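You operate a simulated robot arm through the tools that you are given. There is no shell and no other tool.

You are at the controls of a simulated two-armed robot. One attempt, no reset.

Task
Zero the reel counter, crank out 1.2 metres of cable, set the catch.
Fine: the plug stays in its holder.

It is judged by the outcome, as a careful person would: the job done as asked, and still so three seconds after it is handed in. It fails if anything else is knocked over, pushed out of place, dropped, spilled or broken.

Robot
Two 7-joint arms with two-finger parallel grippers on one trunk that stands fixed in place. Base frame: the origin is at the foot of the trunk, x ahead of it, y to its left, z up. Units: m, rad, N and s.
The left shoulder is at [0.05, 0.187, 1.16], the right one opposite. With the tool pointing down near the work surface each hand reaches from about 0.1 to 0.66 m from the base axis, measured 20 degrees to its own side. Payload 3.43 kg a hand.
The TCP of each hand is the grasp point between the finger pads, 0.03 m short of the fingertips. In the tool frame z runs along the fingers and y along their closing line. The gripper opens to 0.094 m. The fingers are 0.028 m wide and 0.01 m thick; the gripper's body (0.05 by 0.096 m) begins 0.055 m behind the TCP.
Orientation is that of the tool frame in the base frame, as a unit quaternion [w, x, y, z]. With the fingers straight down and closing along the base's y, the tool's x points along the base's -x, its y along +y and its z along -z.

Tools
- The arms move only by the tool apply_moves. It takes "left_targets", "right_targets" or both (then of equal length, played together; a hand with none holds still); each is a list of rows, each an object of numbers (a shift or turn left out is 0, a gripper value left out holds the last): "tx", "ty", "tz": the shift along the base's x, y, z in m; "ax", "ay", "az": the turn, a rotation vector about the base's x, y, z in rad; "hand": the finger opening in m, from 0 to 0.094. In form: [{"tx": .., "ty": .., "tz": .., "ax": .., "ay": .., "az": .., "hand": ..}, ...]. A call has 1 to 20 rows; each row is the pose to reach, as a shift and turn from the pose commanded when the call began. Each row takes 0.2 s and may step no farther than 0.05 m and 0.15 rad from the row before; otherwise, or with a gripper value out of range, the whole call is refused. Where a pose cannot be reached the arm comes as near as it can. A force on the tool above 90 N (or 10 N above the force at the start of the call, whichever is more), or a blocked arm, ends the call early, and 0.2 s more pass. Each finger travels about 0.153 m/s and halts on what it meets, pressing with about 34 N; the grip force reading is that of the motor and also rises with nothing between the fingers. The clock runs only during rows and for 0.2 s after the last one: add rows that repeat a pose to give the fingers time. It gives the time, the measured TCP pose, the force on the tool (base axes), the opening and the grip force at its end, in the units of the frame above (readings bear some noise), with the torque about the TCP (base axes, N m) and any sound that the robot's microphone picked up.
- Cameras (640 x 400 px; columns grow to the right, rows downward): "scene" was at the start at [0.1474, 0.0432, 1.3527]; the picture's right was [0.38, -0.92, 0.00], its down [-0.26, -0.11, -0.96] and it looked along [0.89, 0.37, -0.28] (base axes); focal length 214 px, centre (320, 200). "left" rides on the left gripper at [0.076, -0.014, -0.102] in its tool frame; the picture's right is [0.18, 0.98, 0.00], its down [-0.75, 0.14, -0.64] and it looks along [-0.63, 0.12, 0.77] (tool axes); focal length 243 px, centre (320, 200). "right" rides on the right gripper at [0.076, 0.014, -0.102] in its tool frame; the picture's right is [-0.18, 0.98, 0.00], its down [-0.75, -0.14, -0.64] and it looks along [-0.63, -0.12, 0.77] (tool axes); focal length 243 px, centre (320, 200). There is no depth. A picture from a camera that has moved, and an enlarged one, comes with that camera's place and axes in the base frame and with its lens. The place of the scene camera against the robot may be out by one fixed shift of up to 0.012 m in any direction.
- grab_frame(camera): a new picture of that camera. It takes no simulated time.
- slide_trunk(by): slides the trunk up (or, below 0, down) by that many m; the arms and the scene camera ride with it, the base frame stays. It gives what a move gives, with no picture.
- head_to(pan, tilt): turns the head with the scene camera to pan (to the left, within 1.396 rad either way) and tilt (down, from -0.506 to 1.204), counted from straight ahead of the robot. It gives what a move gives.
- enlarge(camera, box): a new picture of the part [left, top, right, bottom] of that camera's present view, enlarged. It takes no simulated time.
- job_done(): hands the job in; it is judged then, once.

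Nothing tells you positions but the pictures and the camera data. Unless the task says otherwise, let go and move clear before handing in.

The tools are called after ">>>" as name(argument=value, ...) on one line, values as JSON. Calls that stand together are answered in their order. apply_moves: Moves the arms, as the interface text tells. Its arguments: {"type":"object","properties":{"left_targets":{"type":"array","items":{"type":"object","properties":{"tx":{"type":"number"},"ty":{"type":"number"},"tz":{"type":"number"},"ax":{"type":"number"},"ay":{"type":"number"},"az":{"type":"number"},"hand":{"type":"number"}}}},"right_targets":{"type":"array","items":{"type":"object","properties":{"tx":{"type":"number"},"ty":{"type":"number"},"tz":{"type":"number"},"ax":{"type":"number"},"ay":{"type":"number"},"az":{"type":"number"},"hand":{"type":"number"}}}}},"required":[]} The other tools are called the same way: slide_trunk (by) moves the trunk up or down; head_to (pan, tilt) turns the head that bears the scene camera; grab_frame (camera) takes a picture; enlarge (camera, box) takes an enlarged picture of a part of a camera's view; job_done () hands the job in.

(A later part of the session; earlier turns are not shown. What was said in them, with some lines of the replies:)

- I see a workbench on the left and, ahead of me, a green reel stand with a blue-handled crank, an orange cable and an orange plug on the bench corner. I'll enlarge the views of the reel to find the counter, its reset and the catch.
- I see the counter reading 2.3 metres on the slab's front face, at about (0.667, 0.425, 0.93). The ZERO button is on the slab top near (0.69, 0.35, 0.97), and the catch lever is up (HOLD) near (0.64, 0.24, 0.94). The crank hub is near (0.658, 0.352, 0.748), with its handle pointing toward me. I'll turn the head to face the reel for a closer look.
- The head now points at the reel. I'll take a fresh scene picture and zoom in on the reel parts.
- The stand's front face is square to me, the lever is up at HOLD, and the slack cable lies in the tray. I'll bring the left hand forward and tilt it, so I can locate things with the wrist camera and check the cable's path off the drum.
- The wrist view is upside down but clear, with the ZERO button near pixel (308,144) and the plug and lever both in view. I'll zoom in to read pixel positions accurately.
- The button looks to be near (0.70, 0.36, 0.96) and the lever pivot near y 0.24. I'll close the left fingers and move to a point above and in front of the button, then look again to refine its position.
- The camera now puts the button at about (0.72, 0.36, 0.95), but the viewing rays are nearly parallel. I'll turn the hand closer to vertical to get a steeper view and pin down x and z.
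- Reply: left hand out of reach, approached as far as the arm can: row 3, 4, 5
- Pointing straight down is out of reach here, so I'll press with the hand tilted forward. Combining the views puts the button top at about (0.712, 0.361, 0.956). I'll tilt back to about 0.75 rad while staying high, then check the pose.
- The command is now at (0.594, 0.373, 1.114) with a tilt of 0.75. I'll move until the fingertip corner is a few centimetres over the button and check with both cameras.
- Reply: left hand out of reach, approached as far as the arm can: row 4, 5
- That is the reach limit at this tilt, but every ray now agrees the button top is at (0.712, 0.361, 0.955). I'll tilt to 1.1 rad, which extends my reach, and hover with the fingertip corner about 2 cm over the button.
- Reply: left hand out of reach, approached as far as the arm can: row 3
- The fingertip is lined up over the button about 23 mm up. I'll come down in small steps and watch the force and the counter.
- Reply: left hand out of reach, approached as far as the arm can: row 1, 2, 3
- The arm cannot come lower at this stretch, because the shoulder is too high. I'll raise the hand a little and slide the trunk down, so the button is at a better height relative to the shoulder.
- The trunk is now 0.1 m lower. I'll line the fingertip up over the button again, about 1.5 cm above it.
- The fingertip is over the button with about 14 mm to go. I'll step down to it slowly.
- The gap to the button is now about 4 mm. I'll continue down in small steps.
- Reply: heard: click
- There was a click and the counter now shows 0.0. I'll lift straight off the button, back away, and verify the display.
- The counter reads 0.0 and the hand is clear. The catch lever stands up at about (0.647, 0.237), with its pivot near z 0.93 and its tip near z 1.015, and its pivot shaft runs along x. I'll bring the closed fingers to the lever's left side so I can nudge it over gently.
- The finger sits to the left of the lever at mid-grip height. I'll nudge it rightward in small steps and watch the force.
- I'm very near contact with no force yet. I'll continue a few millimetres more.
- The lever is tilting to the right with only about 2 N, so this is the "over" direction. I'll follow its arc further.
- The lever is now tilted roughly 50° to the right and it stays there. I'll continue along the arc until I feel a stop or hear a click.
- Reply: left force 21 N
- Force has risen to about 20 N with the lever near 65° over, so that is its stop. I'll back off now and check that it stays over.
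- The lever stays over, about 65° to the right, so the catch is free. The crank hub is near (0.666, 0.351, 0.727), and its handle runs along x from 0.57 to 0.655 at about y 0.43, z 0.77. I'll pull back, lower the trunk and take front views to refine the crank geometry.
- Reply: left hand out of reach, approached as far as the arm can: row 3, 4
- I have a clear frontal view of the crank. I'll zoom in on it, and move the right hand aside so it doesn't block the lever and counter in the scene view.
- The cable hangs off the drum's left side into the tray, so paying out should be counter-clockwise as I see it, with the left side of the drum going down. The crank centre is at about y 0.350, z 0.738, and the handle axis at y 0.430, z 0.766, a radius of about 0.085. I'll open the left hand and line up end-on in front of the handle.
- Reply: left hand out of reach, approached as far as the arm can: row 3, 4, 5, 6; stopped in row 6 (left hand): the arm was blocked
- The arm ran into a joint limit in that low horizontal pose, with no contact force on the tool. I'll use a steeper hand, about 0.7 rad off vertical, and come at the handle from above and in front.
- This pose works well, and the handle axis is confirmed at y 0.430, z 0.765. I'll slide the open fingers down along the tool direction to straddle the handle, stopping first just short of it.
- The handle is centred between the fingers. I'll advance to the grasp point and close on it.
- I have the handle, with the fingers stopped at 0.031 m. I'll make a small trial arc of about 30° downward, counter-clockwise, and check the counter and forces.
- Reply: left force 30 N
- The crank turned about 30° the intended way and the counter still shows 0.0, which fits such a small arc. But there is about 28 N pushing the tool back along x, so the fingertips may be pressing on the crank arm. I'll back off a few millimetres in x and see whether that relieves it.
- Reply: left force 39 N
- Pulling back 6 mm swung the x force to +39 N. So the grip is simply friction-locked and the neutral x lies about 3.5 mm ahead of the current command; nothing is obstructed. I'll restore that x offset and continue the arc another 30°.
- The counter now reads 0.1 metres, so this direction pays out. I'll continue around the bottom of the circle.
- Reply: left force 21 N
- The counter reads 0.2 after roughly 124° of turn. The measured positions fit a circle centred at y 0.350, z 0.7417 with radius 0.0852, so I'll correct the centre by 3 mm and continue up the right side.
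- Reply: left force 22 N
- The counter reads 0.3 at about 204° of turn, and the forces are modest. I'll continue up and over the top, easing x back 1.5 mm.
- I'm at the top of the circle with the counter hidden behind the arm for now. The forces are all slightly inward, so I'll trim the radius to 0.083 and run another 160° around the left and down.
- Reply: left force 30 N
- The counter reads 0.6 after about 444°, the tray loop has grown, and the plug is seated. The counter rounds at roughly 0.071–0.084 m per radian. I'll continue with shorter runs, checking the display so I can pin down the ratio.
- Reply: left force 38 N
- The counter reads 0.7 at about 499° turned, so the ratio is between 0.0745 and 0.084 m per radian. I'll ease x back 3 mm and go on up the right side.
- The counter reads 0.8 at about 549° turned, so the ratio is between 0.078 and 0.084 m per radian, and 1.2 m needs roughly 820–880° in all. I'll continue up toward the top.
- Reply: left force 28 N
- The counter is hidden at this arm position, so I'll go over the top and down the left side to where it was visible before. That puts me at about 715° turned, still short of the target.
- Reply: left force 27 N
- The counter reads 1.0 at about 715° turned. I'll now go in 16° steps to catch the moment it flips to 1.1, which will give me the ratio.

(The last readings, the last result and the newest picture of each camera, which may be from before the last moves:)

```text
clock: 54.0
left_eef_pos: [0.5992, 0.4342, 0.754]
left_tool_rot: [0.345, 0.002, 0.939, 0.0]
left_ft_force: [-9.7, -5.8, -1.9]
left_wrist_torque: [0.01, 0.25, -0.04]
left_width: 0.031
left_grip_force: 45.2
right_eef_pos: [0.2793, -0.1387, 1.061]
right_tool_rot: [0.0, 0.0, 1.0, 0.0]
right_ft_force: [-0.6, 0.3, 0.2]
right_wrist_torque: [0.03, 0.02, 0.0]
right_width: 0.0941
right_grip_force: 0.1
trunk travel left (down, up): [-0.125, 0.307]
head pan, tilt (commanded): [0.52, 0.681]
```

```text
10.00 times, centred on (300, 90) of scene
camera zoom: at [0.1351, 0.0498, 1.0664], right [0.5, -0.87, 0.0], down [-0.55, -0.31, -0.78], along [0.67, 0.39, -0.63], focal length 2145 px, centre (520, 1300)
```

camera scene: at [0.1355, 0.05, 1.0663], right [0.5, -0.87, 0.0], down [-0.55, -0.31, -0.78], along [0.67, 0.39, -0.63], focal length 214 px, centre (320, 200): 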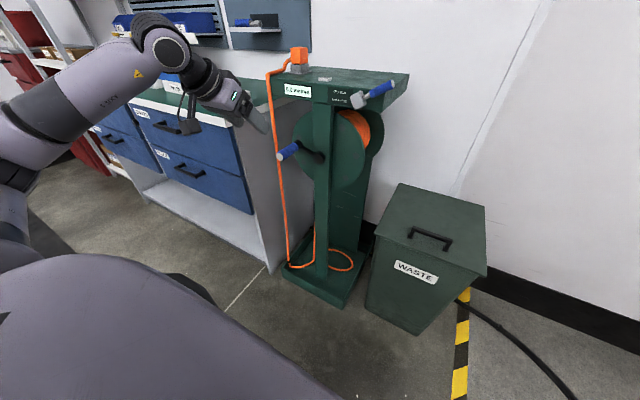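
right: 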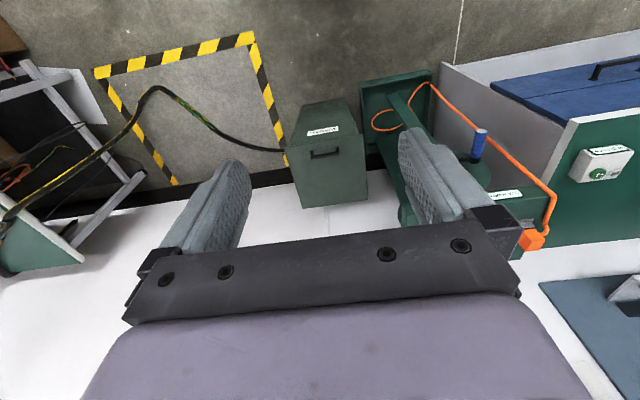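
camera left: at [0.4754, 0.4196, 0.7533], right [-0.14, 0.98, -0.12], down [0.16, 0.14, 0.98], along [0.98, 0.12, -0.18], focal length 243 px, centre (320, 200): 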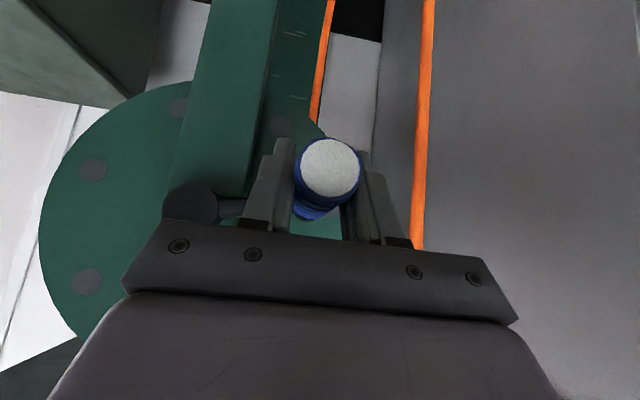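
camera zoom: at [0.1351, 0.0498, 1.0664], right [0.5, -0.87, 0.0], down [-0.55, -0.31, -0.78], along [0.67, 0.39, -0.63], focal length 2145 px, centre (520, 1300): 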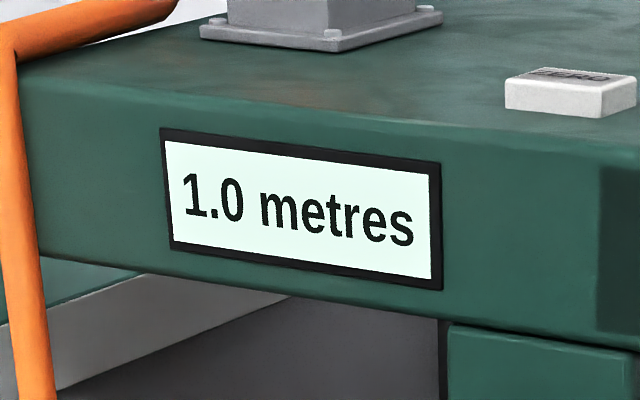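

Still 1.0 at about 729° turned. I'll continue in small steps.

>>> apply_moves(left_targets=[{"ty": 0.0006, "tz": -0.0118}, {"ty": -0.0004, "tz": -0.0235}])

>>> enlarge(camera="scene", box=[270, 70, 330, 110])

```text
clock: 54.5
left_eef_pos: [0.5994, 0.4333, 0.7303]
left_tool_rot: [0.347, 0.002, 0.938, -0.001]
left_ft_force: [4.9, -6.4, -0.9]
left_wrist_torque: [-0.02, -0.17, 0.53]
left_width: 0.031
left_grip_force: 45.2
right_eef_pos: [0.2791, -0.139, 1.06]
right_tool_rot: [0.0, 0.001, 1.0, 0.001]
right_ft_force: [-0.5, -0.1, -0.1]
right_wrist_torque: [-0.02, 0.01, -0.02]
right_width: 0.0941
right_grip_force: 0.1
trunk travel left (down, up): [-0.125, 0.307]
head pan, tilt (commanded): [0.52, 0.681]
```

```text
10.00 times, centred on (300, 90) of scene
camera zoom: at [0.1357, 0.0497, 1.0663], right [0.5, -0.87, 0.0], down [-0.55, -0.31, -0.78], along [0.67, 0.39, -0.63], focal length 2145 px, centre (520, 1300)
```

zoom: 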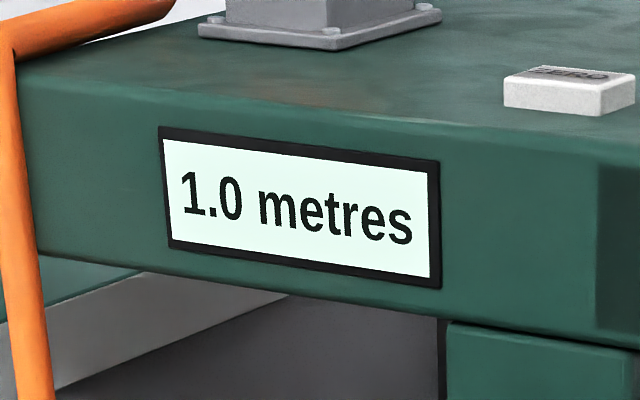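

Still 1.0 at about 745° turned. I'll go another 8°.

>>> apply_moves(left_targets=[{"ty": -0.0012, "tz": -0.0058}, {"ty": -0.0027, "tz": -0.0115}])

>>> enlarge(camera="scene", box=[270, 70, 330, 110])

```text
clock: 55.1
left_eef_pos: [0.6003, 0.4317, 0.7175]
left_tool_rot: [0.347, 0.003, 0.938, 0.0]
left_ft_force: [12.7, -2.2, 1.7]
left_wrist_torque: [0.01, -0.78, -0.26]
left_width: 0.031
left_grip_force: 44.8
right_eef_pos: [0.28, -0.139, 1.0604]
right_tool_rot: [0.0, 0.001, 1.0, 0.001]
right_ft_force: [-0.7, -0.5, -0.5]
right_wrist_torque: [-0.02, 0.04, 0.0]
right_width: 0.0938
right_grip_force: 0.0
trunk travel left (down, up): [-0.125, 0.307]
head pan, tilt (commanded): [0.52, 0.681]
```

```text
10.00 times, centred on (300, 90) of scene
camera zoom: at [0.1359, 0.0499, 1.0663], right [0.5, -0.87, 0.0], down [-0.55, -0.31, -0.78], along [0.67, 0.39, -0.63], focal length 2145 px, centre (520, 1300)
```

zoom: 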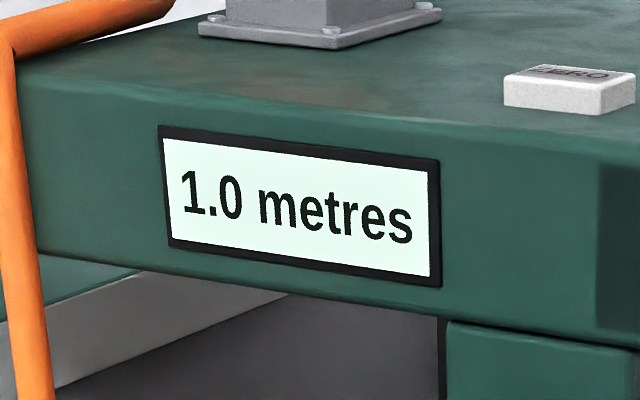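

Still 1.0 at about 754°. I'll do another 8°.

>>> apply_moves(left_targets=[{"ty": -0.002, "tz": -0.0055}, {"ty": -0.0042, "tz": -0.011}])

>>> enlarge(camera="scene", box=[270, 70, 330, 110])

```text
clock: 55.8
left_eef_pos: [0.5988, 0.4273, 0.7063]
left_tool_rot: [0.348, 0.001, 0.938, 0.0]
left_ft_force: [33.7, 2.8, 0.4]
left_wrist_torque: [0.01, -0.19, -0.02]
left_width: 0.0312
left_grip_force: 44.9
right_eef_pos: [0.2811, -0.1385, 1.0594]
right_tool_rot: [-0.001, 0.001, 1.0, 0.001]
right_ft_force: [1.1, -0.6, 0.4]
right_wrist_torque: [-0.01, 0.03, 0.0]
right_width: 0.094
right_grip_force: 0.0
trunk travel left (down, up): [-0.125, 0.307]
head pan, tilt (commanded): [0.52, 0.681]
```

```text
10.00 times, centred on (300, 90) of scene
camera zoom: at [0.1372, 0.0503, 1.066], right [0.5, -0.87, 0.0], down [-0.55, -0.31, -0.78], along [0.67, 0.39, -0.63], focal length 2145 px, centre (520, 1300)
```

zoom: 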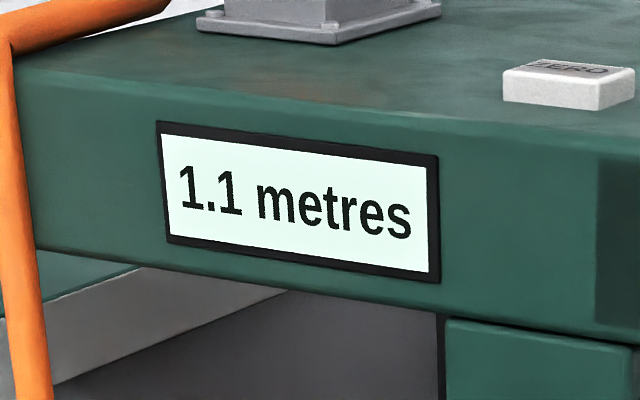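

The counter flipped to 1.1 near −740°, giving about 0.0793 m per radian. It should flip to 1.2 near −813°, and exact 1.20 should be near −849°, just past the bottom on the right. I'll go to −809° and check.

>>> apply_moves(left_targets=[{"tx": 0.0015, "ty": -0.0057, "tz": -0.0103}, {"tx": 0.003, "ty": -0.0128, "tz": -0.0197}, {"tx": 0.003, "ty": -0.0212, "tz": -0.0281}, {"tx": 0.003, "ty": -0.0306, "tz": -0.0352}, {"tx": 0.003, "ty": -0.0409, "tz": -0.0409}, {"tx": 0.003, "ty": -0.0519, "tz": -0.0451}, {"tx": 0.002, "ty": -0.0634, "tz": -0.0478}, {"tx": 0.001, "ty": -0.0751, "tz": -0.0488}])

>>> enlarge(camera="scene", box=[270, 70, 330, 110])

```text
clock: 57.5
left_eef_pos: [0.5988, 0.3501, 0.6565]
left_tool_rot: [0.345, 0.001, 0.939, -0.001]
left_ft_force: [-11.6, -1.4, -2.1]
left_wrist_torque: [0.02, 0.5, 0.59]
left_width: 0.0308
left_grip_force: 45.3
right_eef_pos: [0.2797, -0.1401, 1.0601]
right_tool_rot: [0.0, 0.001, 1.0, 0.001]
right_ft_force: [0.8, 0.2, -0.2]
right_wrist_torque: [0.0, -0.03, 0.0]
right_width: 0.0941
right_grip_force: 0.0
trunk travel left (down, up): [-0.125, 0.307]
head pan, tilt (commanded): [0.52, 0.681]
```

```text
10.00 times, centred on (300, 90) of scene
camera zoom: at [0.1351, 0.0501, 1.0662], right [0.5, -0.87, 0.0], down [-0.55, -0.31, -0.78], along [0.67, 0.39, -0.63], focal length 2145 px, centre (520, 1300)
```

zoom: 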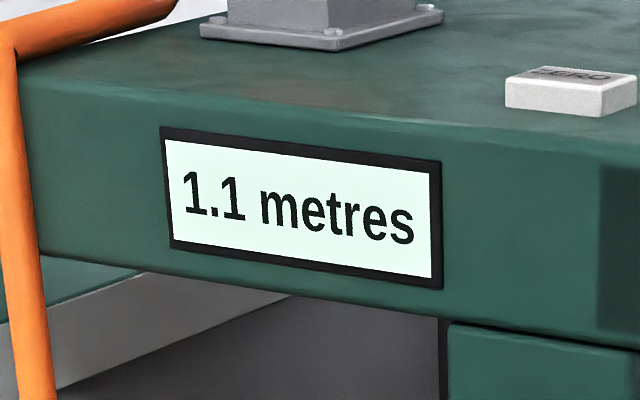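

It still reads 1.1 at −810°, as predicted. I'll go 8° more and look for the flip.

>>> apply_moves(left_targets=[{"ty": -0.0059, "tz": 0.0001}, {"ty": -0.0118, "tz": 0.0006}])

>>> enlarge(camera="scene", box=[270, 70, 330, 110])

```text
clock: 58.1
left_eef_pos: [0.5996, 0.3381, 0.6587]
left_tool_rot: [0.345, 0.002, 0.939, -0.001]
left_ft_force: [-16.0, 0.3, -3.0]
left_wrist_torque: [0.0, -0.24, 0.23]
left_width: 0.0308
left_grip_force: 44.9
right_eef_pos: [0.2795, -0.1379, 1.0607]
right_tool_rot: [0.0, 0.001, 1.0, 0.001]
right_ft_force: [0.0, 1.0, 0.7]
right_wrist_torque: [0.03, 0.0, -0.01]
right_width: 0.0939
right_grip_force: 0.1
trunk travel left (down, up): [-0.125, 0.307]
head pan, tilt (commanded): [0.52, 0.681]
```

```text
10.00 times, centred on (300, 90) of scene
camera zoom: at [0.1349, 0.0502, 1.0664], right [0.5, -0.87, 0.0], down [-0.55, -0.31, -0.78], along [0.67, 0.39, -0.63], focal length 2145 px, centre (520, 1300)
```

zoom: 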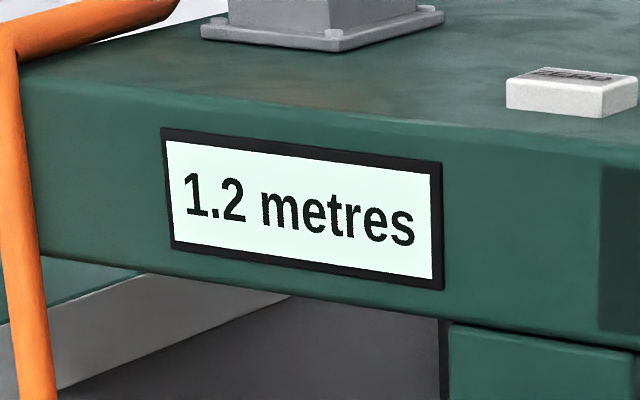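

The display flipped to 1.2 near −814°, matching the prediction. I'll turn the last 36° to the middle of the 1.2 band, at about 1.20 m.

>>> apply_moves(left_targets=[{"tx": -0.001, "ty": -0.0116, "tz": 0.0023}, {"tx": -0.001, "ty": -0.0227, "tz": 0.0061}, {"tx": -0.001, "ty": -0.0332, "tz": 0.0115}, {"tx": -0.001, "ty": -0.044, "tz": 0.0192}, {"tx": -0.001, "ty": -0.044, "tz": 0.0192}])

>>> grab_frame(camera="scene")

>>> enlarge(camera="scene", box=[200, 60, 400, 220])

>>> grab_frame(camera="right")

```text
clock: 59.4
left_eef_pos: [0.6003, 0.2957, 0.679]
left_tool_rot: [0.347, 0.002, 0.938, -0.002]
left_ft_force: [7.4, -6.6, -5.3]
left_wrist_torque: [-0.04, -0.25, 0.3]
left_width: 0.0311
left_grip_force: 44.9
right_eef_pos: [0.2815, -0.1386, 1.0603]
right_tool_rot: [0.0, 0.001, 1.0, 0.001]
right_ft_force: [1.2, 0.5, 1.2]
right_wrist_torque: [0.01, -0.01, 0.0]
right_width: 0.0939
right_grip_force: 0.1
trunk travel left (down, up): [-0.125, 0.307]
head pan, tilt (commanded): [0.52, 0.681]
```

```text
taken
camera scene: at [0.1363, 0.05, 1.0662], right [0.5, -0.87, 0.0], down [-0.55, -0.31, -0.78], along [0.67, 0.39, -0.63], focal length 214 px, centre (320, 200)
```

scene: 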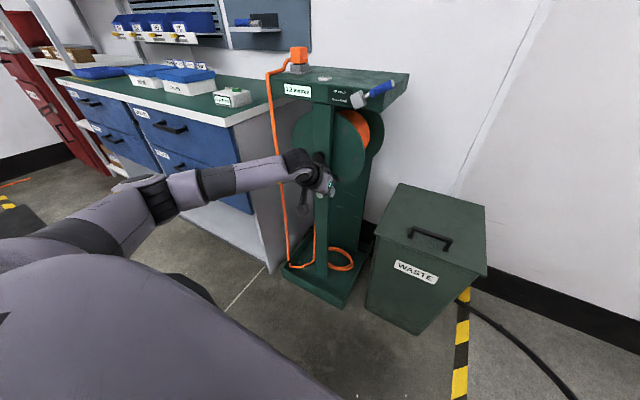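

```text
2.50 times, centred on (300, 140) of scene
camera zoom: at [0.1363, 0.05, 1.0662], right [0.5, -0.87, 0.0], down [-0.55, -0.31, -0.78], along [0.67, 0.39, -0.63], focal length 536 px, centre (370, 350)
```

zoom: 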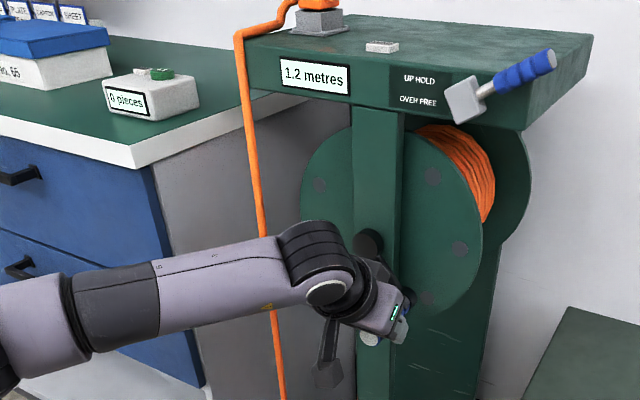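

```text
taken
camera right: at [0.2048, -0.1242, 1.1625], right [0.19, 0.98, 0.0], down [0.75, -0.14, 0.64], along [0.63, -0.12, -0.77], focal length 243 px, centre (320, 200)
```

right: 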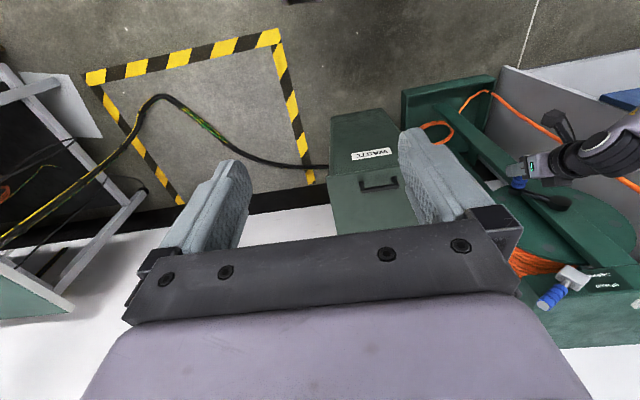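

The display shows 1.2 m at about −851°, very close to 1.20. Before leaving the crank I'll open the fingers only a little, so they still cage the handle, and check that the crank doesn't creep by itself.

>>> apply_moves(left_targets=[{"hand": 0.033}, {"hand": 0.037}, {"hand": 0.042}, {"hand": 0.042}, {"hand": 0.042}])

>>> enlarge(camera="scene", box=[200, 60, 400, 220])

>>> grab_frame(camera="left")

```text
clock: 60.5
left_eef_pos: [0.5982, 0.2968, 0.6766]
left_tool_rot: [0.344, 0.002, 0.939, -0.001]
left_ft_force: [0.5, -0.9, 0.0]
left_wrist_torque: [-0.02, 0.05, 0.0]
left_width: 0.042
left_grip_force: 0.0
right_eef_pos: [0.2789, -0.1381, 1.0603]
right_tool_rot: [0.0, 0.0, 1.0, 0.001]
right_ft_force: [0.1, -0.1, 0.2]
right_wrist_torque: [-0.02, -0.01, 0.02]
right_width: 0.094
right_grip_force: 0.0
trunk travel left (down, up): [-0.125, 0.307]
head pan, tilt (commanded): [0.52, 0.681]
```

```text
2.50 times, centred on (300, 140) of scene
camera zoom: at [0.1354, 0.0501, 1.0664], right [0.5, -0.87, 0.0], down [-0.55, -0.31, -0.78], along [0.67, 0.39, -0.63], focal length 536 px, centre (370, 350)
```

zoom: 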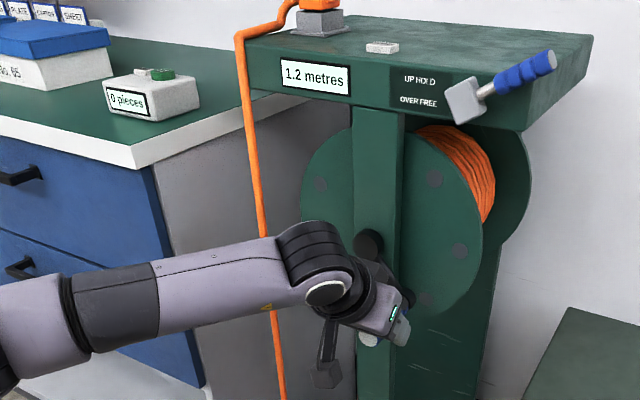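

```text
taken
camera left: at [0.4739, 0.283, 0.7052], right [-0.14, 0.98, -0.12], down [0.16, 0.14, 0.98], along [0.98, 0.12, -0.18], focal length 243 px, centre (320, 200)
```

left: 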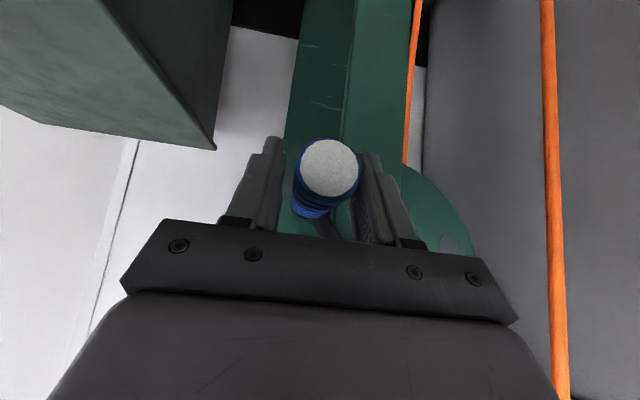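

The forces dropped to zero and the counter still shows 1.2. I'll wait a couple of seconds to see whether the handle drifts inside the loose fingers.

>>> enlarge(camera="left", box=[220, 100, 420, 250])

>>> apply_moves(left_targets=[{"hand": 0.046}, {"hand": 0.046}, {"hand": 0.046}, {"hand": 0.046}, {"hand": 0.046}, {"hand": 0.046}, {"hand": 0.046}, {"hand": 0.046}, {"hand": 0.046}, {"hand": 0.046}])

>>> enlarge(camera="left", box=[220, 100, 420, 250])

```text
2.67 times, centred on (320, 175) of left
camera zoom: at [0.4739, 0.283, 0.7052], right [-0.14, 0.98, -0.12], down [0.16, 0.14, 0.98], along [0.98, 0.12, -0.18], focal length 647 px, centre (320, 267)
```

zoom: 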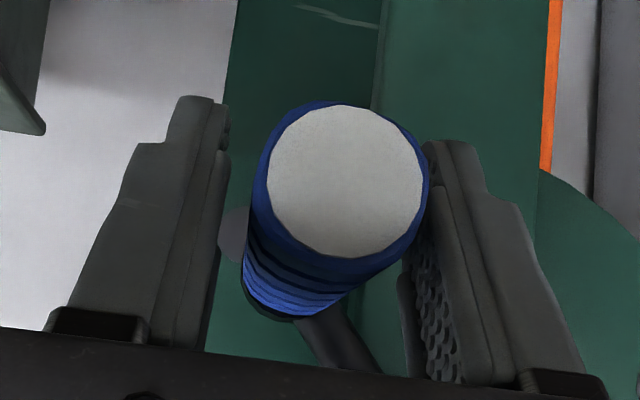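

```text
clock: 62.8
left_eef_pos: [0.5987, 0.2961, 0.6766]
left_tool_rot: [0.344, 0.001, 0.939, 0.0]
left_ft_force: [0.3, -0.5, 0.1]
left_wrist_torque: [-0.02, -0.01, 0.01]
left_width: 0.0464
left_grip_force: 0.1
right_eef_pos: [0.2802, -0.1386, 1.0607]
right_tool_rot: [0.0, 0.001, 1.0, 0.001]
right_ft_force: [-0.3, -0.9, 1.0]
right_wrist_torque: [-0.03, -0.04, -0.02]
right_width: 0.0941
right_grip_force: 0.0
trunk travel left (down, up): [-0.125, 0.307]
head pan, tilt (commanded): [0.52, 0.681]
```

```text
2.67 times, centred on (320, 175) of left
camera zoom: at [0.4739, 0.283, 0.7052], right [-0.14, 0.98, -0.12], down [0.16, 0.14, 0.98], along [0.98, 0.12, -0.18], focal length 647 px, centre (320, 267)
```

zoom: 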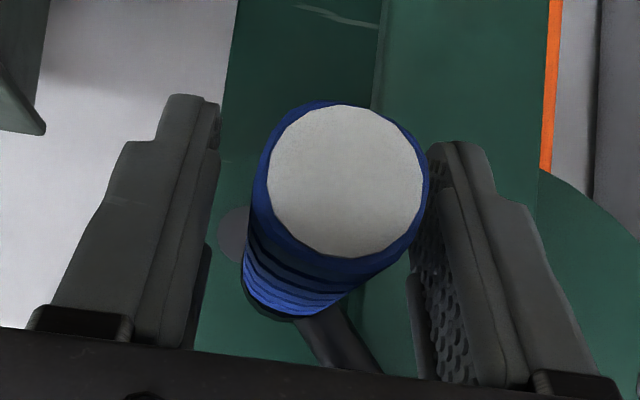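

The handle didn't move at all over two seconds, so the crank stays put on its own. I'll open fully, withdraw back along the tool axis, and move up toward the catch, closing the fingers once I'm clear.

>>> apply_moves(left_targets=[{"hand": 0.06}, {"hand": 0.075}, {"tx": -0.02, "tz": 0.0236, "hand": 0.075}, {"tx": -0.04, "tz": 0.0473, "hand": 0.075}, {"tx": -0.06, "tz": 0.071, "hand": 0.075}, {"tx": -0.08, "tz": 0.0946, "hand": 0.075}, {"tx": -0.1, "tz": 0.125, "hand": 0.06}, {"tx": -0.118, "ty": -0.015, "tz": 0.155, "hand": 0.03, "ay": -0.05}, {"tx": -0.118, "ty": -0.035, "tz": 0.185, "hand": 0.0, "ay": -0.15}, {"tx": -0.118, "ty": -0.055, "tz": 0.21, "hand": 0.0, "ay": -0.25}, {"tx": -0.118, "ty": -0.076, "tz": 0.235, "hand": 0.0, "ay": -0.35}, {"tx": -0.118, "ty": -0.076, "tz": 0.25, "hand": 0.0, "ay": -0.4}])

>>> grab_frame(camera="scene")

>>> grab_frame(camera="left")

>>> enlarge(camera="scene", box=[260, 60, 400, 190])

```text
clock: 65.3
left_eef_pos: [0.4825, 0.221, 0.9268]
left_tool_rot: [0.524, 0.002, 0.851, 0.0]
left_ft_force: [0.1, -0.1, -0.2]
left_wrist_torque: [0.03, 0.01, 0.0]
left_width: 0.0
left_grip_force: 33.1
right_eef_pos: [0.2799, -0.1388, 1.0599]
right_tool_rot: [-0.001, 0.0, 1.0, 0.001]
right_ft_force: [0.6, 0.7, -0.4]
right_wrist_torque: [0.01, 0.02, -0.03]
right_width: 0.0938
right_grip_force: 0.1
trunk travel left (down, up): [-0.125, 0.307]
head pan, tilt (commanded): [0.52, 0.681]
```

```text
taken
camera scene: at [0.1355, 0.05, 1.0663], right [0.5, -0.87, 0.0], down [-0.55, -0.31, -0.78], along [0.67, 0.39, -0.63], focal length 214 px, centre (320, 200)
```

scene: 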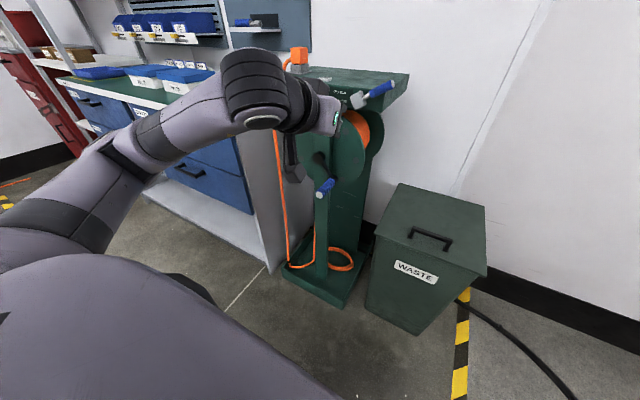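

```text
taken
camera left: at [0.3561, 0.2071, 0.9046], right [-0.08, 0.98, -0.16], down [-0.23, 0.14, 0.96], along [0.97, 0.12, 0.22], focal length 243 px, centre (320, 200)
```

left: 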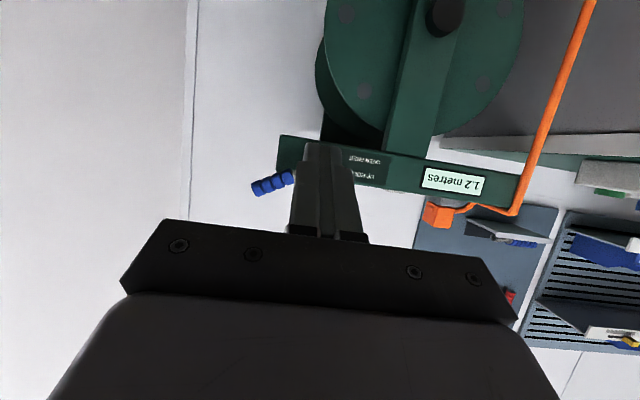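

```text
3.08 times, centred on (330, 125) of scene
camera zoom: at [0.1355, 0.05, 1.0663], right [0.5, -0.87, 0.0], down [-0.55, -0.31, -0.78], along [0.67, 0.39, -0.63], focal length 660 px, centre (289, 431)
```

zoom: 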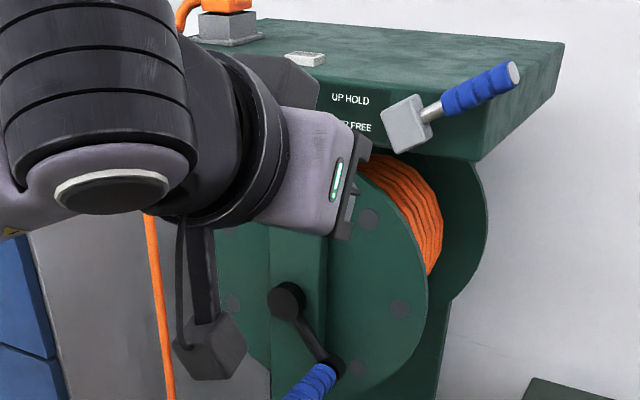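

The crank is unchanged, the counter shows 1.2, and the lever tip is at about (0.647, 0.162, 0.966). I'll move the closed fingers below and to the right of the lever, ready to push it back up.

>>> apply_moves(left_targets=[{"tx": 0.02, "ty": -0.03, "tz": -0.006}, {"tx": 0.05, "ty": -0.055, "tz": -0.014}, {"tx": 0.08, "ty": -0.061, "tz": -0.014}, {"tx": 0.11, "ty": -0.061, "tz": -0.014}, {"tx": 0.135, "ty": -0.061, "tz": -0.014}, {"tx": 0.15, "ty": -0.061, "tz": -0.014}])

>>> grab_frame(camera="left")

>>> enlarge(camera="scene", box=[290, 60, 430, 150])

```text
clock: 66.8
left_eef_pos: [0.631, 0.1585, 0.9132]
left_tool_rot: [0.524, 0.002, 0.852, 0.0]
left_ft_force: [0.2, 0.5, -0.7]
left_wrist_torque: [0.01, -0.01, 0.0]
left_width: 0.0
left_grip_force: 33.1
right_eef_pos: [0.2799, -0.1397, 1.0606]
right_tool_rot: [0.0, 0.001, 1.0, 0.001]
right_ft_force: [-0.5, -0.3, -0.1]
right_wrist_torque: [-0.01, 0.03, 0.03]
right_width: 0.0939
right_grip_force: 0.1
trunk travel left (down, up): [-0.125, 0.307]
head pan, tilt (commanded): [0.52, 0.681]
```

```text
taken
camera left: at [0.5051, 0.1462, 0.8916], right [-0.08, 0.98, -0.16], down [-0.23, 0.14, 0.96], along [0.97, 0.11, 0.22], focal length 243 px, centre (320, 200)
```

left: 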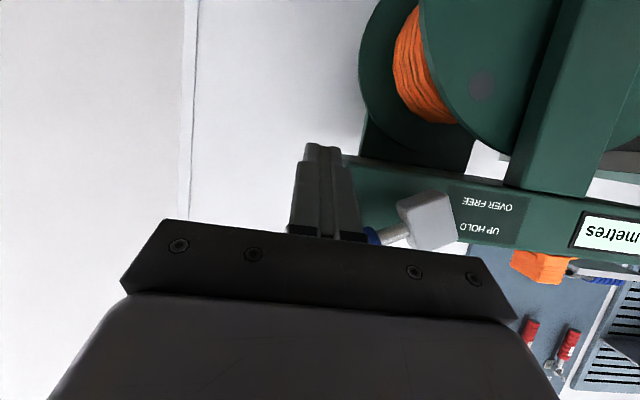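

```text
4.44 times, centred on (360, 105) of scene
camera zoom: at [0.1355, 0.0501, 1.0663], right [0.5, -0.87, 0.0], down [-0.55, -0.31, -0.78], along [0.67, 0.39, -0.63], focal length 953 px, centre (142, 622)
```

zoom: 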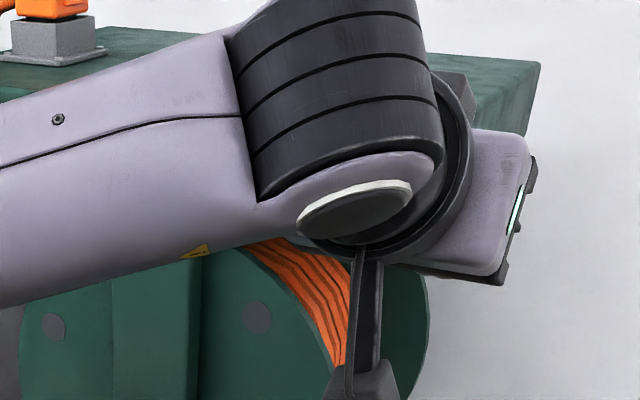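

The fingers are below the lever with no contact yet. I'll push up along the lever's arc, first through about 20°, and check.

>>> apply_moves(left_targets=[{"ty": 0.007, "tz": 0.008}, {"ty": 0.0137, "tz": 0.014}, {"ty": 0.0137, "tz": 0.0202}, {"ty": 0.0135, "tz": 0.0257}, {"ty": 0.0135, "tz": 0.0312}, {"ty": 0.0145, "tz": 0.0368}, {"ty": 0.0157, "tz": 0.0424}])

>>> grab_frame(camera="left")

>>> grab_frame(camera="right")

```text
clock: 68.3
left_eef_pos: [0.6318, 0.1744, 0.9562]
left_tool_rot: [0.525, 0.002, 0.851, -0.001]
left_ft_force: [-0.4, -0.5, -0.4]
left_wrist_torque: [0.03, -0.02, 0.0]
left_width: 0.0
left_grip_force: 33.3
right_eef_pos: [0.2793, -0.1391, 1.0607]
right_tool_rot: [0.0, 0.001, 1.0, 0.001]
right_ft_force: [0.3, 0.3, 0.5]
right_wrist_torque: [0.02, -0.01, 0.04]
right_width: 0.0942
right_grip_force: 0.0
trunk travel left (down, up): [-0.125, 0.307]
head pan, tilt (commanded): [0.52, 0.681]
```

```text
taken
camera left: at [0.5049, 0.1602, 0.9338], right [-0.08, 0.98, -0.16], down [-0.23, 0.14, 0.96], along [0.97, 0.11, 0.22], focal length 243 px, centre (320, 200)
```

left: 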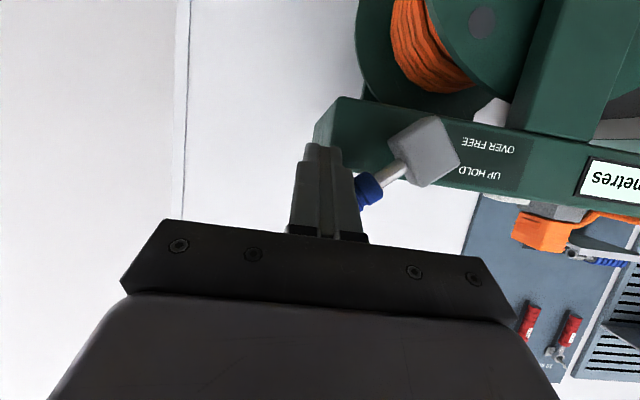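

```text
taken
camera right: at [0.2039, -0.124, 1.1628], right [0.19, 0.98, 0.0], down [0.75, -0.14, 0.64], along [0.63, -0.12, -0.77], focal length 243 px, centre (320, 200)
```

right: 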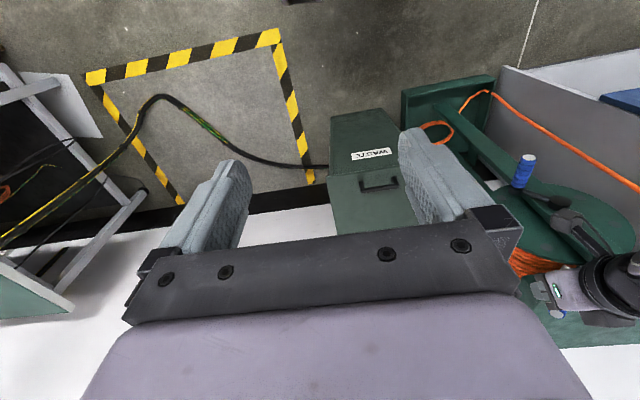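

The lever is following with almost no resistance, and is now around 45–50°. I'll continue the arc up to about 15° from upright.

>>> apply_moves(left_targets=[{"ty": 0.0022, "tz": 0.0055}, {"ty": 0.0044, "tz": 0.0108}, {"ty": 0.0078, "tz": 0.016}, {"ty": 0.0114, "tz": 0.0208}, {"ty": 0.016, "tz": 0.0255}, {"ty": 0.021, "tz": 0.0296}])

>>> grab_frame(camera="left")

```text
clock: 69.8
left_eef_pos: [0.6307, 0.1953, 0.9855]
left_tool_rot: [0.525, 0.001, 0.851, 0.0]
left_ft_force: [0.3, 0.7, 0.6]
left_wrist_torque: [0.01, -0.01, 0.04]
left_width: 0.0001
left_grip_force: 33.7
right_eef_pos: [0.28, -0.1382, 1.06]
right_tool_rot: [0.0, 0.0, 1.0, 0.001]
right_ft_force: [0.0, -0.2, 0.1]
right_wrist_torque: [-0.01, -0.01, -0.02]
right_width: 0.0941
right_grip_force: 0.1
trunk travel left (down, up): [-0.125, 0.307]
head pan, tilt (commanded): [0.52, 0.681]
```

```text
taken
camera left: at [0.5056, 0.1821, 0.9634], right [-0.08, 0.98, -0.16], down [-0.23, 0.14, 0.96], along [0.97, 0.12, 0.22], focal length 243 px, centre (320, 200)
```

left: 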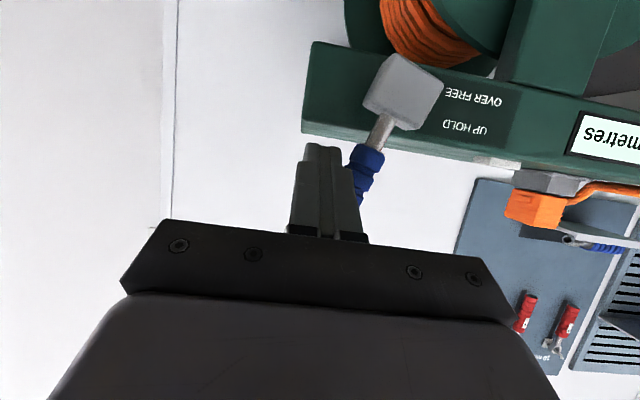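

The lever is about 20° from upright. I'll push it the rest of the way in small steps and watch for its stop.

>>> apply_moves(left_targets=[{"ty": 0.0053, "tz": 0.0035}, {"ty": 0.0106, "tz": 0.0065}, {"ty": 0.0137, "tz": 0.0078}, {"ty": 0.0168, "tz": 0.0089}, {"ty": 0.019, "tz": 0.0089}])

>>> grab_frame(camera="left")

>>> enlarge(camera="scene", box=[270, 50, 430, 150])

```text
clock: 71.0
left_eef_pos: [0.6307, 0.2139, 0.9933]
left_tool_rot: [0.524, 0.001, 0.851, 0.001]
left_ft_force: [-0.5, 1.0, -0.6]
left_wrist_torque: [0.02, -0.03, 0.01]
left_width: 0.0001
left_grip_force: 33.4
right_eef_pos: [0.2798, -0.1386, 1.0609]
right_tool_rot: [-0.001, 0.001, 1.0, 0.001]
right_ft_force: [0.6, -0.1, -0.1]
right_wrist_torque: [-0.01, 0.02, -0.01]
right_width: 0.094
right_grip_force: 0.1
trunk travel left (down, up): [-0.125, 0.307]
head pan, tilt (commanded): [0.52, 0.681]
```

```text
taken
camera left: at [0.5048, 0.2015, 0.9713], right [-0.08, 0.98, -0.16], down [-0.23, 0.14, 0.96], along [0.97, 0.12, 0.22], focal length 243 px, centre (320, 200)
```

left: 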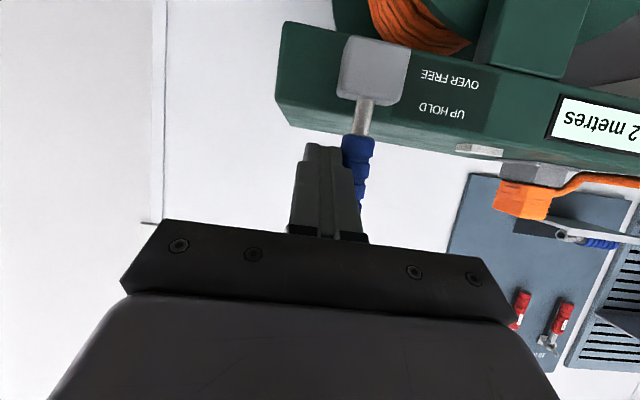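

```text
4.00 times, centred on (350, 100) of scene
camera zoom: at [0.1355, 0.0501, 1.0664], right [0.5, -0.87, 0.0], down [-0.55, -0.31, -0.78], along [0.67, 0.39, -0.63], focal length 858 px, centre (200, 600)
```

zoom: 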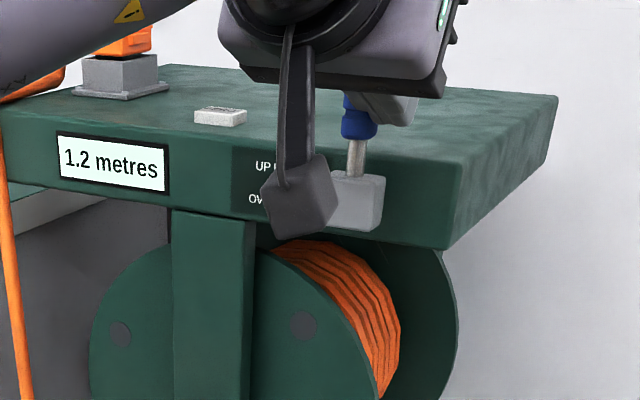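

The lever looks nearly upright and the force is still small. I'll nudge it a little further left until it meets its stop.

>>> apply_moves(left_targets=[{"ty": 0.0015}, {"ty": 0.003}, {"ty": 0.0045}])

>>> enlarge(camera="left", box=[260, 10, 460, 250])

```text
clock: 71.8
left_eef_pos: [0.6306, 0.2162, 0.9946]
left_tool_rot: [0.524, 0.004, 0.852, -0.001]
left_ft_force: [6.1, -8.1, 0.2]
left_wrist_torque: [-0.14, -0.14, -0.22]
left_width: 0.0
left_grip_force: 32.6
right_eef_pos: [0.2791, -0.1399, 1.0605]
right_tool_rot: [0.001, 0.001, 1.0, 0.001]
right_ft_force: [-0.4, -0.3, -0.3]
right_wrist_torque: [0.03, 0.02, -0.01]
right_width: 0.0938
right_grip_force: 0.1
trunk travel left (down, up): [-0.125, 0.307]
head pan, tilt (commanded): [0.52, 0.681]
```

```text
1.67 times, centred on (360, 130) of left
camera zoom: at [0.505, 0.2041, 0.9721], right [-0.08, 0.98, -0.16], down [-0.23, 0.14, 0.96], along [0.97, 0.11, 0.22], focal length 404 px, centre (253, 317)
```

zoom: 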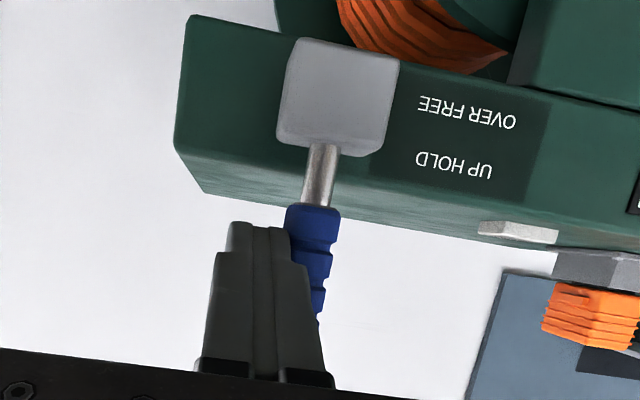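

About 8 N has built up, so the lever is against its upright stop. I'll back the finger away to the right and then clear of the stand, and inspect.

>>> apply_moves(left_targets=[{"ty": 0.0015}, {"ty": 0.0015}, {"ty": -0.01}, {"ty": -0.025}, {"tx": -0.03, "ty": -0.03}, {"tx": -0.07, "ty": -0.03}, {"tx": -0.11, "ty": -0.03}, {"tx": -0.15, "ty": -0.03}, {"tx": -0.18, "ty": -0.02}])

>>> grab_frame(camera="left")

>>> grab_frame(camera="scene")

>>> enlarge(camera="scene", box=[270, 50, 430, 150])

```text
clock: 73.8
left_eef_pos: [0.4494, 0.2003, 0.993]
left_tool_rot: [0.525, 0.002, 0.851, 0.0]
left_ft_force: [0.0, 0.1, -1.2]
left_wrist_torque: [0.03, -0.02, 0.02]
left_width: 0.0001
left_grip_force: 32.8
right_eef_pos: [0.2795, -0.1388, 1.061]
right_tool_rot: [0.0, 0.001, 1.0, 0.001]
right_ft_force: [0.0, 0.4, -0.1]
right_wrist_torque: [0.02, 0.02, 0.0]
right_width: 0.094
right_grip_force: 0.0
trunk travel left (down, up): [-0.125, 0.307]
head pan, tilt (commanded): [0.52, 0.681]
```

```text
taken
camera left: at [0.3238, 0.1869, 0.9703], right [-0.08, 0.98, -0.16], down [-0.23, 0.14, 0.96], along [0.97, 0.12, 0.22], focal length 243 px, centre (320, 200)
```

left: 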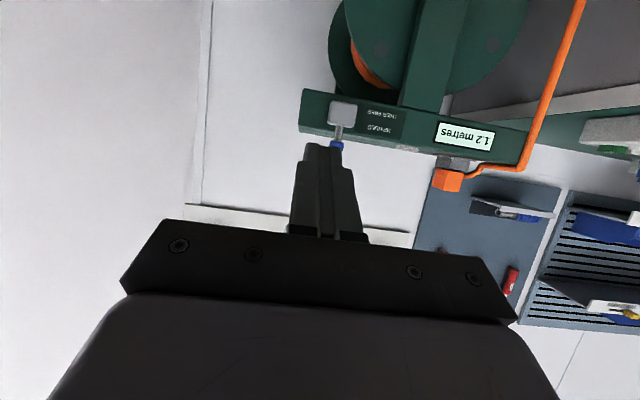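

```text
taken
camera scene: at [0.1355, 0.05, 1.0664], right [0.5, -0.87, 0.0], down [-0.55, -0.31, -0.78], along [0.67, 0.39, -0.63], focal length 214 px, centre (320, 200)
```

scene: 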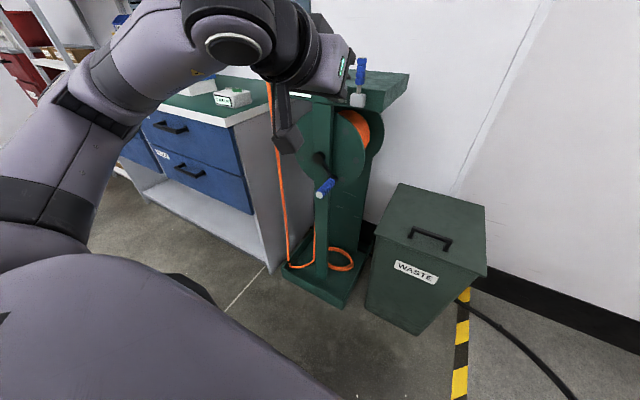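

```text
4.00 times, centred on (350, 100) of scene
camera zoom: at [0.1355, 0.05, 1.0664], right [0.5, -0.87, 0.0], down [-0.55, -0.31, -0.78], along [0.67, 0.39, -0.63], focal length 858 px, centre (200, 600)
```

zoom: 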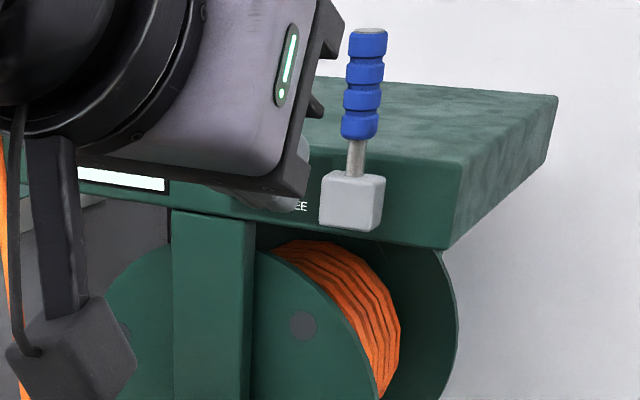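

The lever stands upright again, just like at the start. I'll move the left hand farther away so I can see everything at once.

>>> apply_moves(left_targets=[{"tx": -0.01, "ty": 0.02, "tz": 0.04, "ay": 0.1}, {"tx": -0.02, "ty": 0.04, "tz": 0.08, "ay": 0.2}, {"tx": -0.04, "ty": 0.07, "tz": 0.11, "ay": 0.32}, {"tx": -0.07, "ty": 0.1, "tz": 0.14, "ay": 0.44}, {"tx": -0.1, "ty": 0.13, "tz": 0.16, "ay": 0.56}, {"tx": -0.12, "ty": 0.16, "tz": 0.18, "ay": 0.68}, {"tx": -0.12, "ty": 0.16, "tz": 0.18, "ay": 0.68}])

>>> grab_frame(camera="scene")

>>> enlarge(camera="scene", box=[260, 40, 420, 140])

>>> enlarge(camera="scene", box=[260, 130, 420, 310])

>>> grab_frame(camera="left")

```text
refused: row 4 steps farther than a row can; nothing moved
```

```text
taken
camera scene: at [0.1355, 0.05, 1.0664], right [0.5, -0.87, 0.0], down [-0.55, -0.31, -0.78], along [0.67, 0.39, -0.63], focal length 214 px, centre (320, 200)
```

scene: 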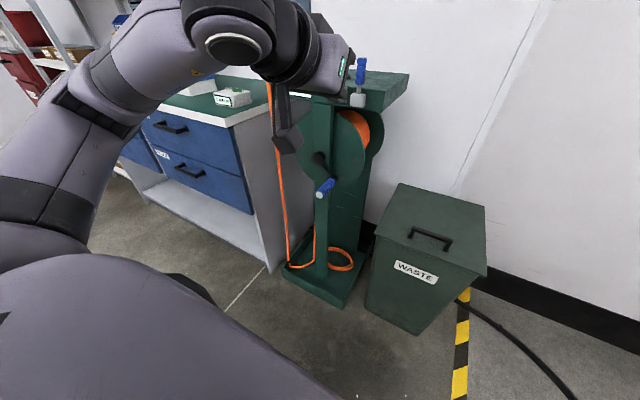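

```text
4.00 times, centred on (340, 90) of scene
camera zoom: at [0.1355, 0.05, 1.0664], right [0.5, -0.87, 0.0], down [-0.55, -0.31, -0.78], along [0.67, 0.39, -0.63], focal length 858 px, centre (240, 640)
```

zoom: 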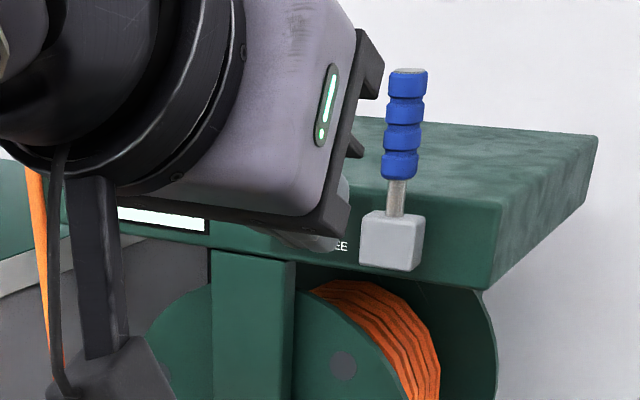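

```text
2.22 times, centred on (340, 220) of scene
camera zoom: at [0.1355, 0.05, 1.0664], right [0.5, -0.87, 0.0], down [-0.55, -0.31, -0.78], along [0.67, 0.39, -0.63], focal length 477 px, centre (276, 156)
```

zoom: 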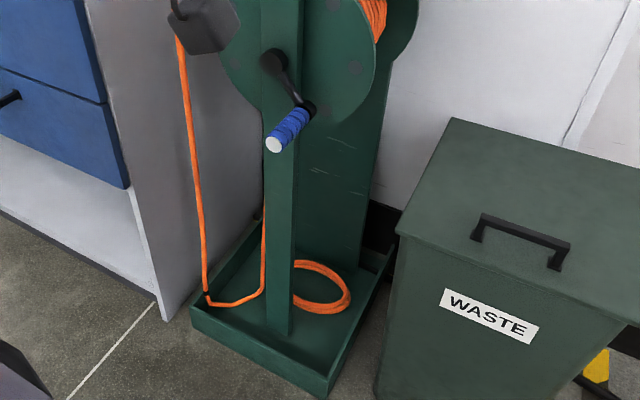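

```text
taken
camera left: at [0.3238, 0.1869, 0.9703], right [-0.08, 0.98, -0.16], down [-0.23, 0.14, 0.96], along [0.97, 0.12, 0.22], focal length 243 px, centre (320, 200)
```

left: 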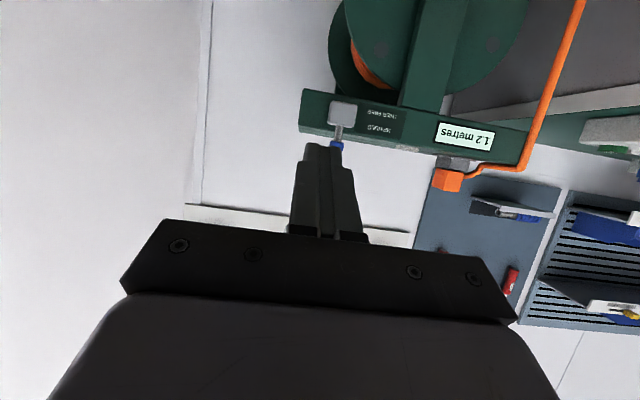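

One step was a little too long, so that move was refused and nothing moved. I'll repeat the retreat with smaller steps.

>>> apply_moves(left_targets=[{"tx": -0.01, "ty": 0.02, "tz": 0.03, "ay": 0.1}, {"tx": -0.02, "ty": 0.04, "tz": 0.06, "ay": 0.2}, {"tx": -0.035, "ty": 0.06, "tz": 0.09, "ay": 0.3}, {"tx": -0.055, "ty": 0.08, "tz": 0.12, "ay": 0.4}, {"tx": -0.075, "ty": 0.1, "tz": 0.145, "ay": 0.5}, {"tx": -0.095, "ty": 0.125, "tz": 0.165, "ay": 0.6}, {"tx": -0.11, "ty": 0.15, "tz": 0.18, "ay": 0.68}, {"tx": -0.11, "ty": 0.15, "tz": 0.18, "ay": 0.68}])

>>> grab_frame(camera="scene")

>>> enlarge(camera="scene", box=[260, 40, 420, 140])

>>> grab_frame(camera="left")

```text
clock: 75.5
left_eef_pos: [0.34, 0.3508, 1.1755]
left_tool_rot: [0.211, 0.001, 0.977, -0.001]
left_ft_force: [0.0, -0.6, -0.4]
left_wrist_torque: [0.01, 0.03, 0.02]
left_width: 0.0
left_grip_force: 33.0
right_eef_pos: [0.2793, -0.1394, 1.0597]
right_tool_rot: [0.0, 0.001, 1.0, 0.0]
right_ft_force: [0.3, -0.1, -0.2]
right_wrist_torque: [-0.01, 0.03, 0.01]
right_width: 0.0942
right_grip_force: 0.1
trunk travel left (down, up): [-0.125, 0.307]
head pan, tilt (commanded): [0.52, 0.681]
```

```text
taken
camera scene: at [0.1353, 0.0501, 1.0664], right [0.5, -0.87, 0.0], down [-0.55, -0.31, -0.78], along [0.67, 0.39, -0.63], focal length 214 px, centre (320, 200)
```

scene: 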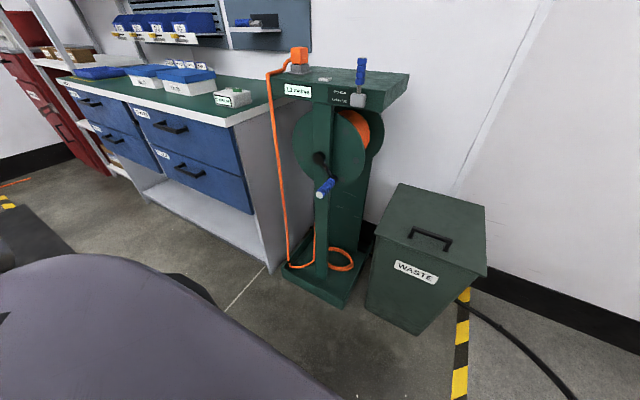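

```text
4.00 times, centred on (340, 90) of scene
camera zoom: at [0.1353, 0.0501, 1.0664], right [0.5, -0.87, 0.0], down [-0.55, -0.31, -0.78], along [0.67, 0.39, -0.63], focal length 858 px, centre (240, 640)
```

zoom: 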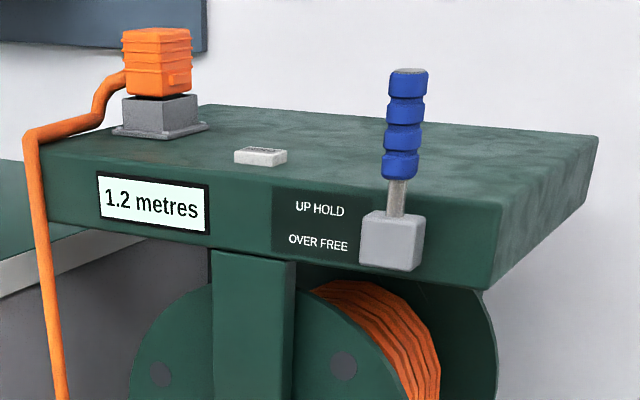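

```text
taken
camera left: at [0.2275, 0.3371, 1.2366], right [-0.16, 0.98, -0.08], down [0.42, 0.14, 0.9], along [0.89, 0.11, -0.44], focal length 243 px, centre (320, 200)
```

left: 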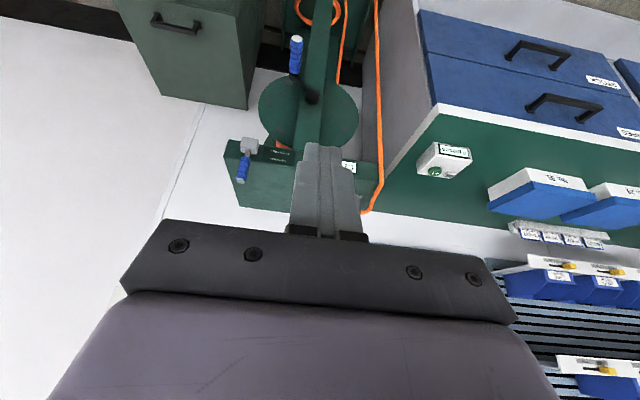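

The counter reads 1.2 metres, the catch lever stands vertical at UP HOLD to within about 1°, the plug is seated in its holder, and the paid-out cable lies in the tray. Nothing else has been disturbed and both hands are clear, so I'm handing the job in.

>>> job_done()

```text
The job is handed in.
```

I've handed the job in. The counter was zeroed, 1.2 metres of cable was cranked out, and the catch was set.

- **Counter:** it went from 2.3 to 0.0 with a click when I pressed ZERO. After cranking it read 1.2 metres and still did when I handed in. The amount paid out should be close to 1.20 m.
- **Cable:** the extra cable lies as a loop in the tray under the reel. The crank did not move when I loosened my grip and waited about two seconds.
- **Catch:** the lever is back upright at UP HOLD, pushed against its stop. There was no click, and I did not test the hold by pulling on the crank.
- **Plug:** it is still seated in its holder.

I saw nothing else knocked or moved, and both hands are clear of the stand.
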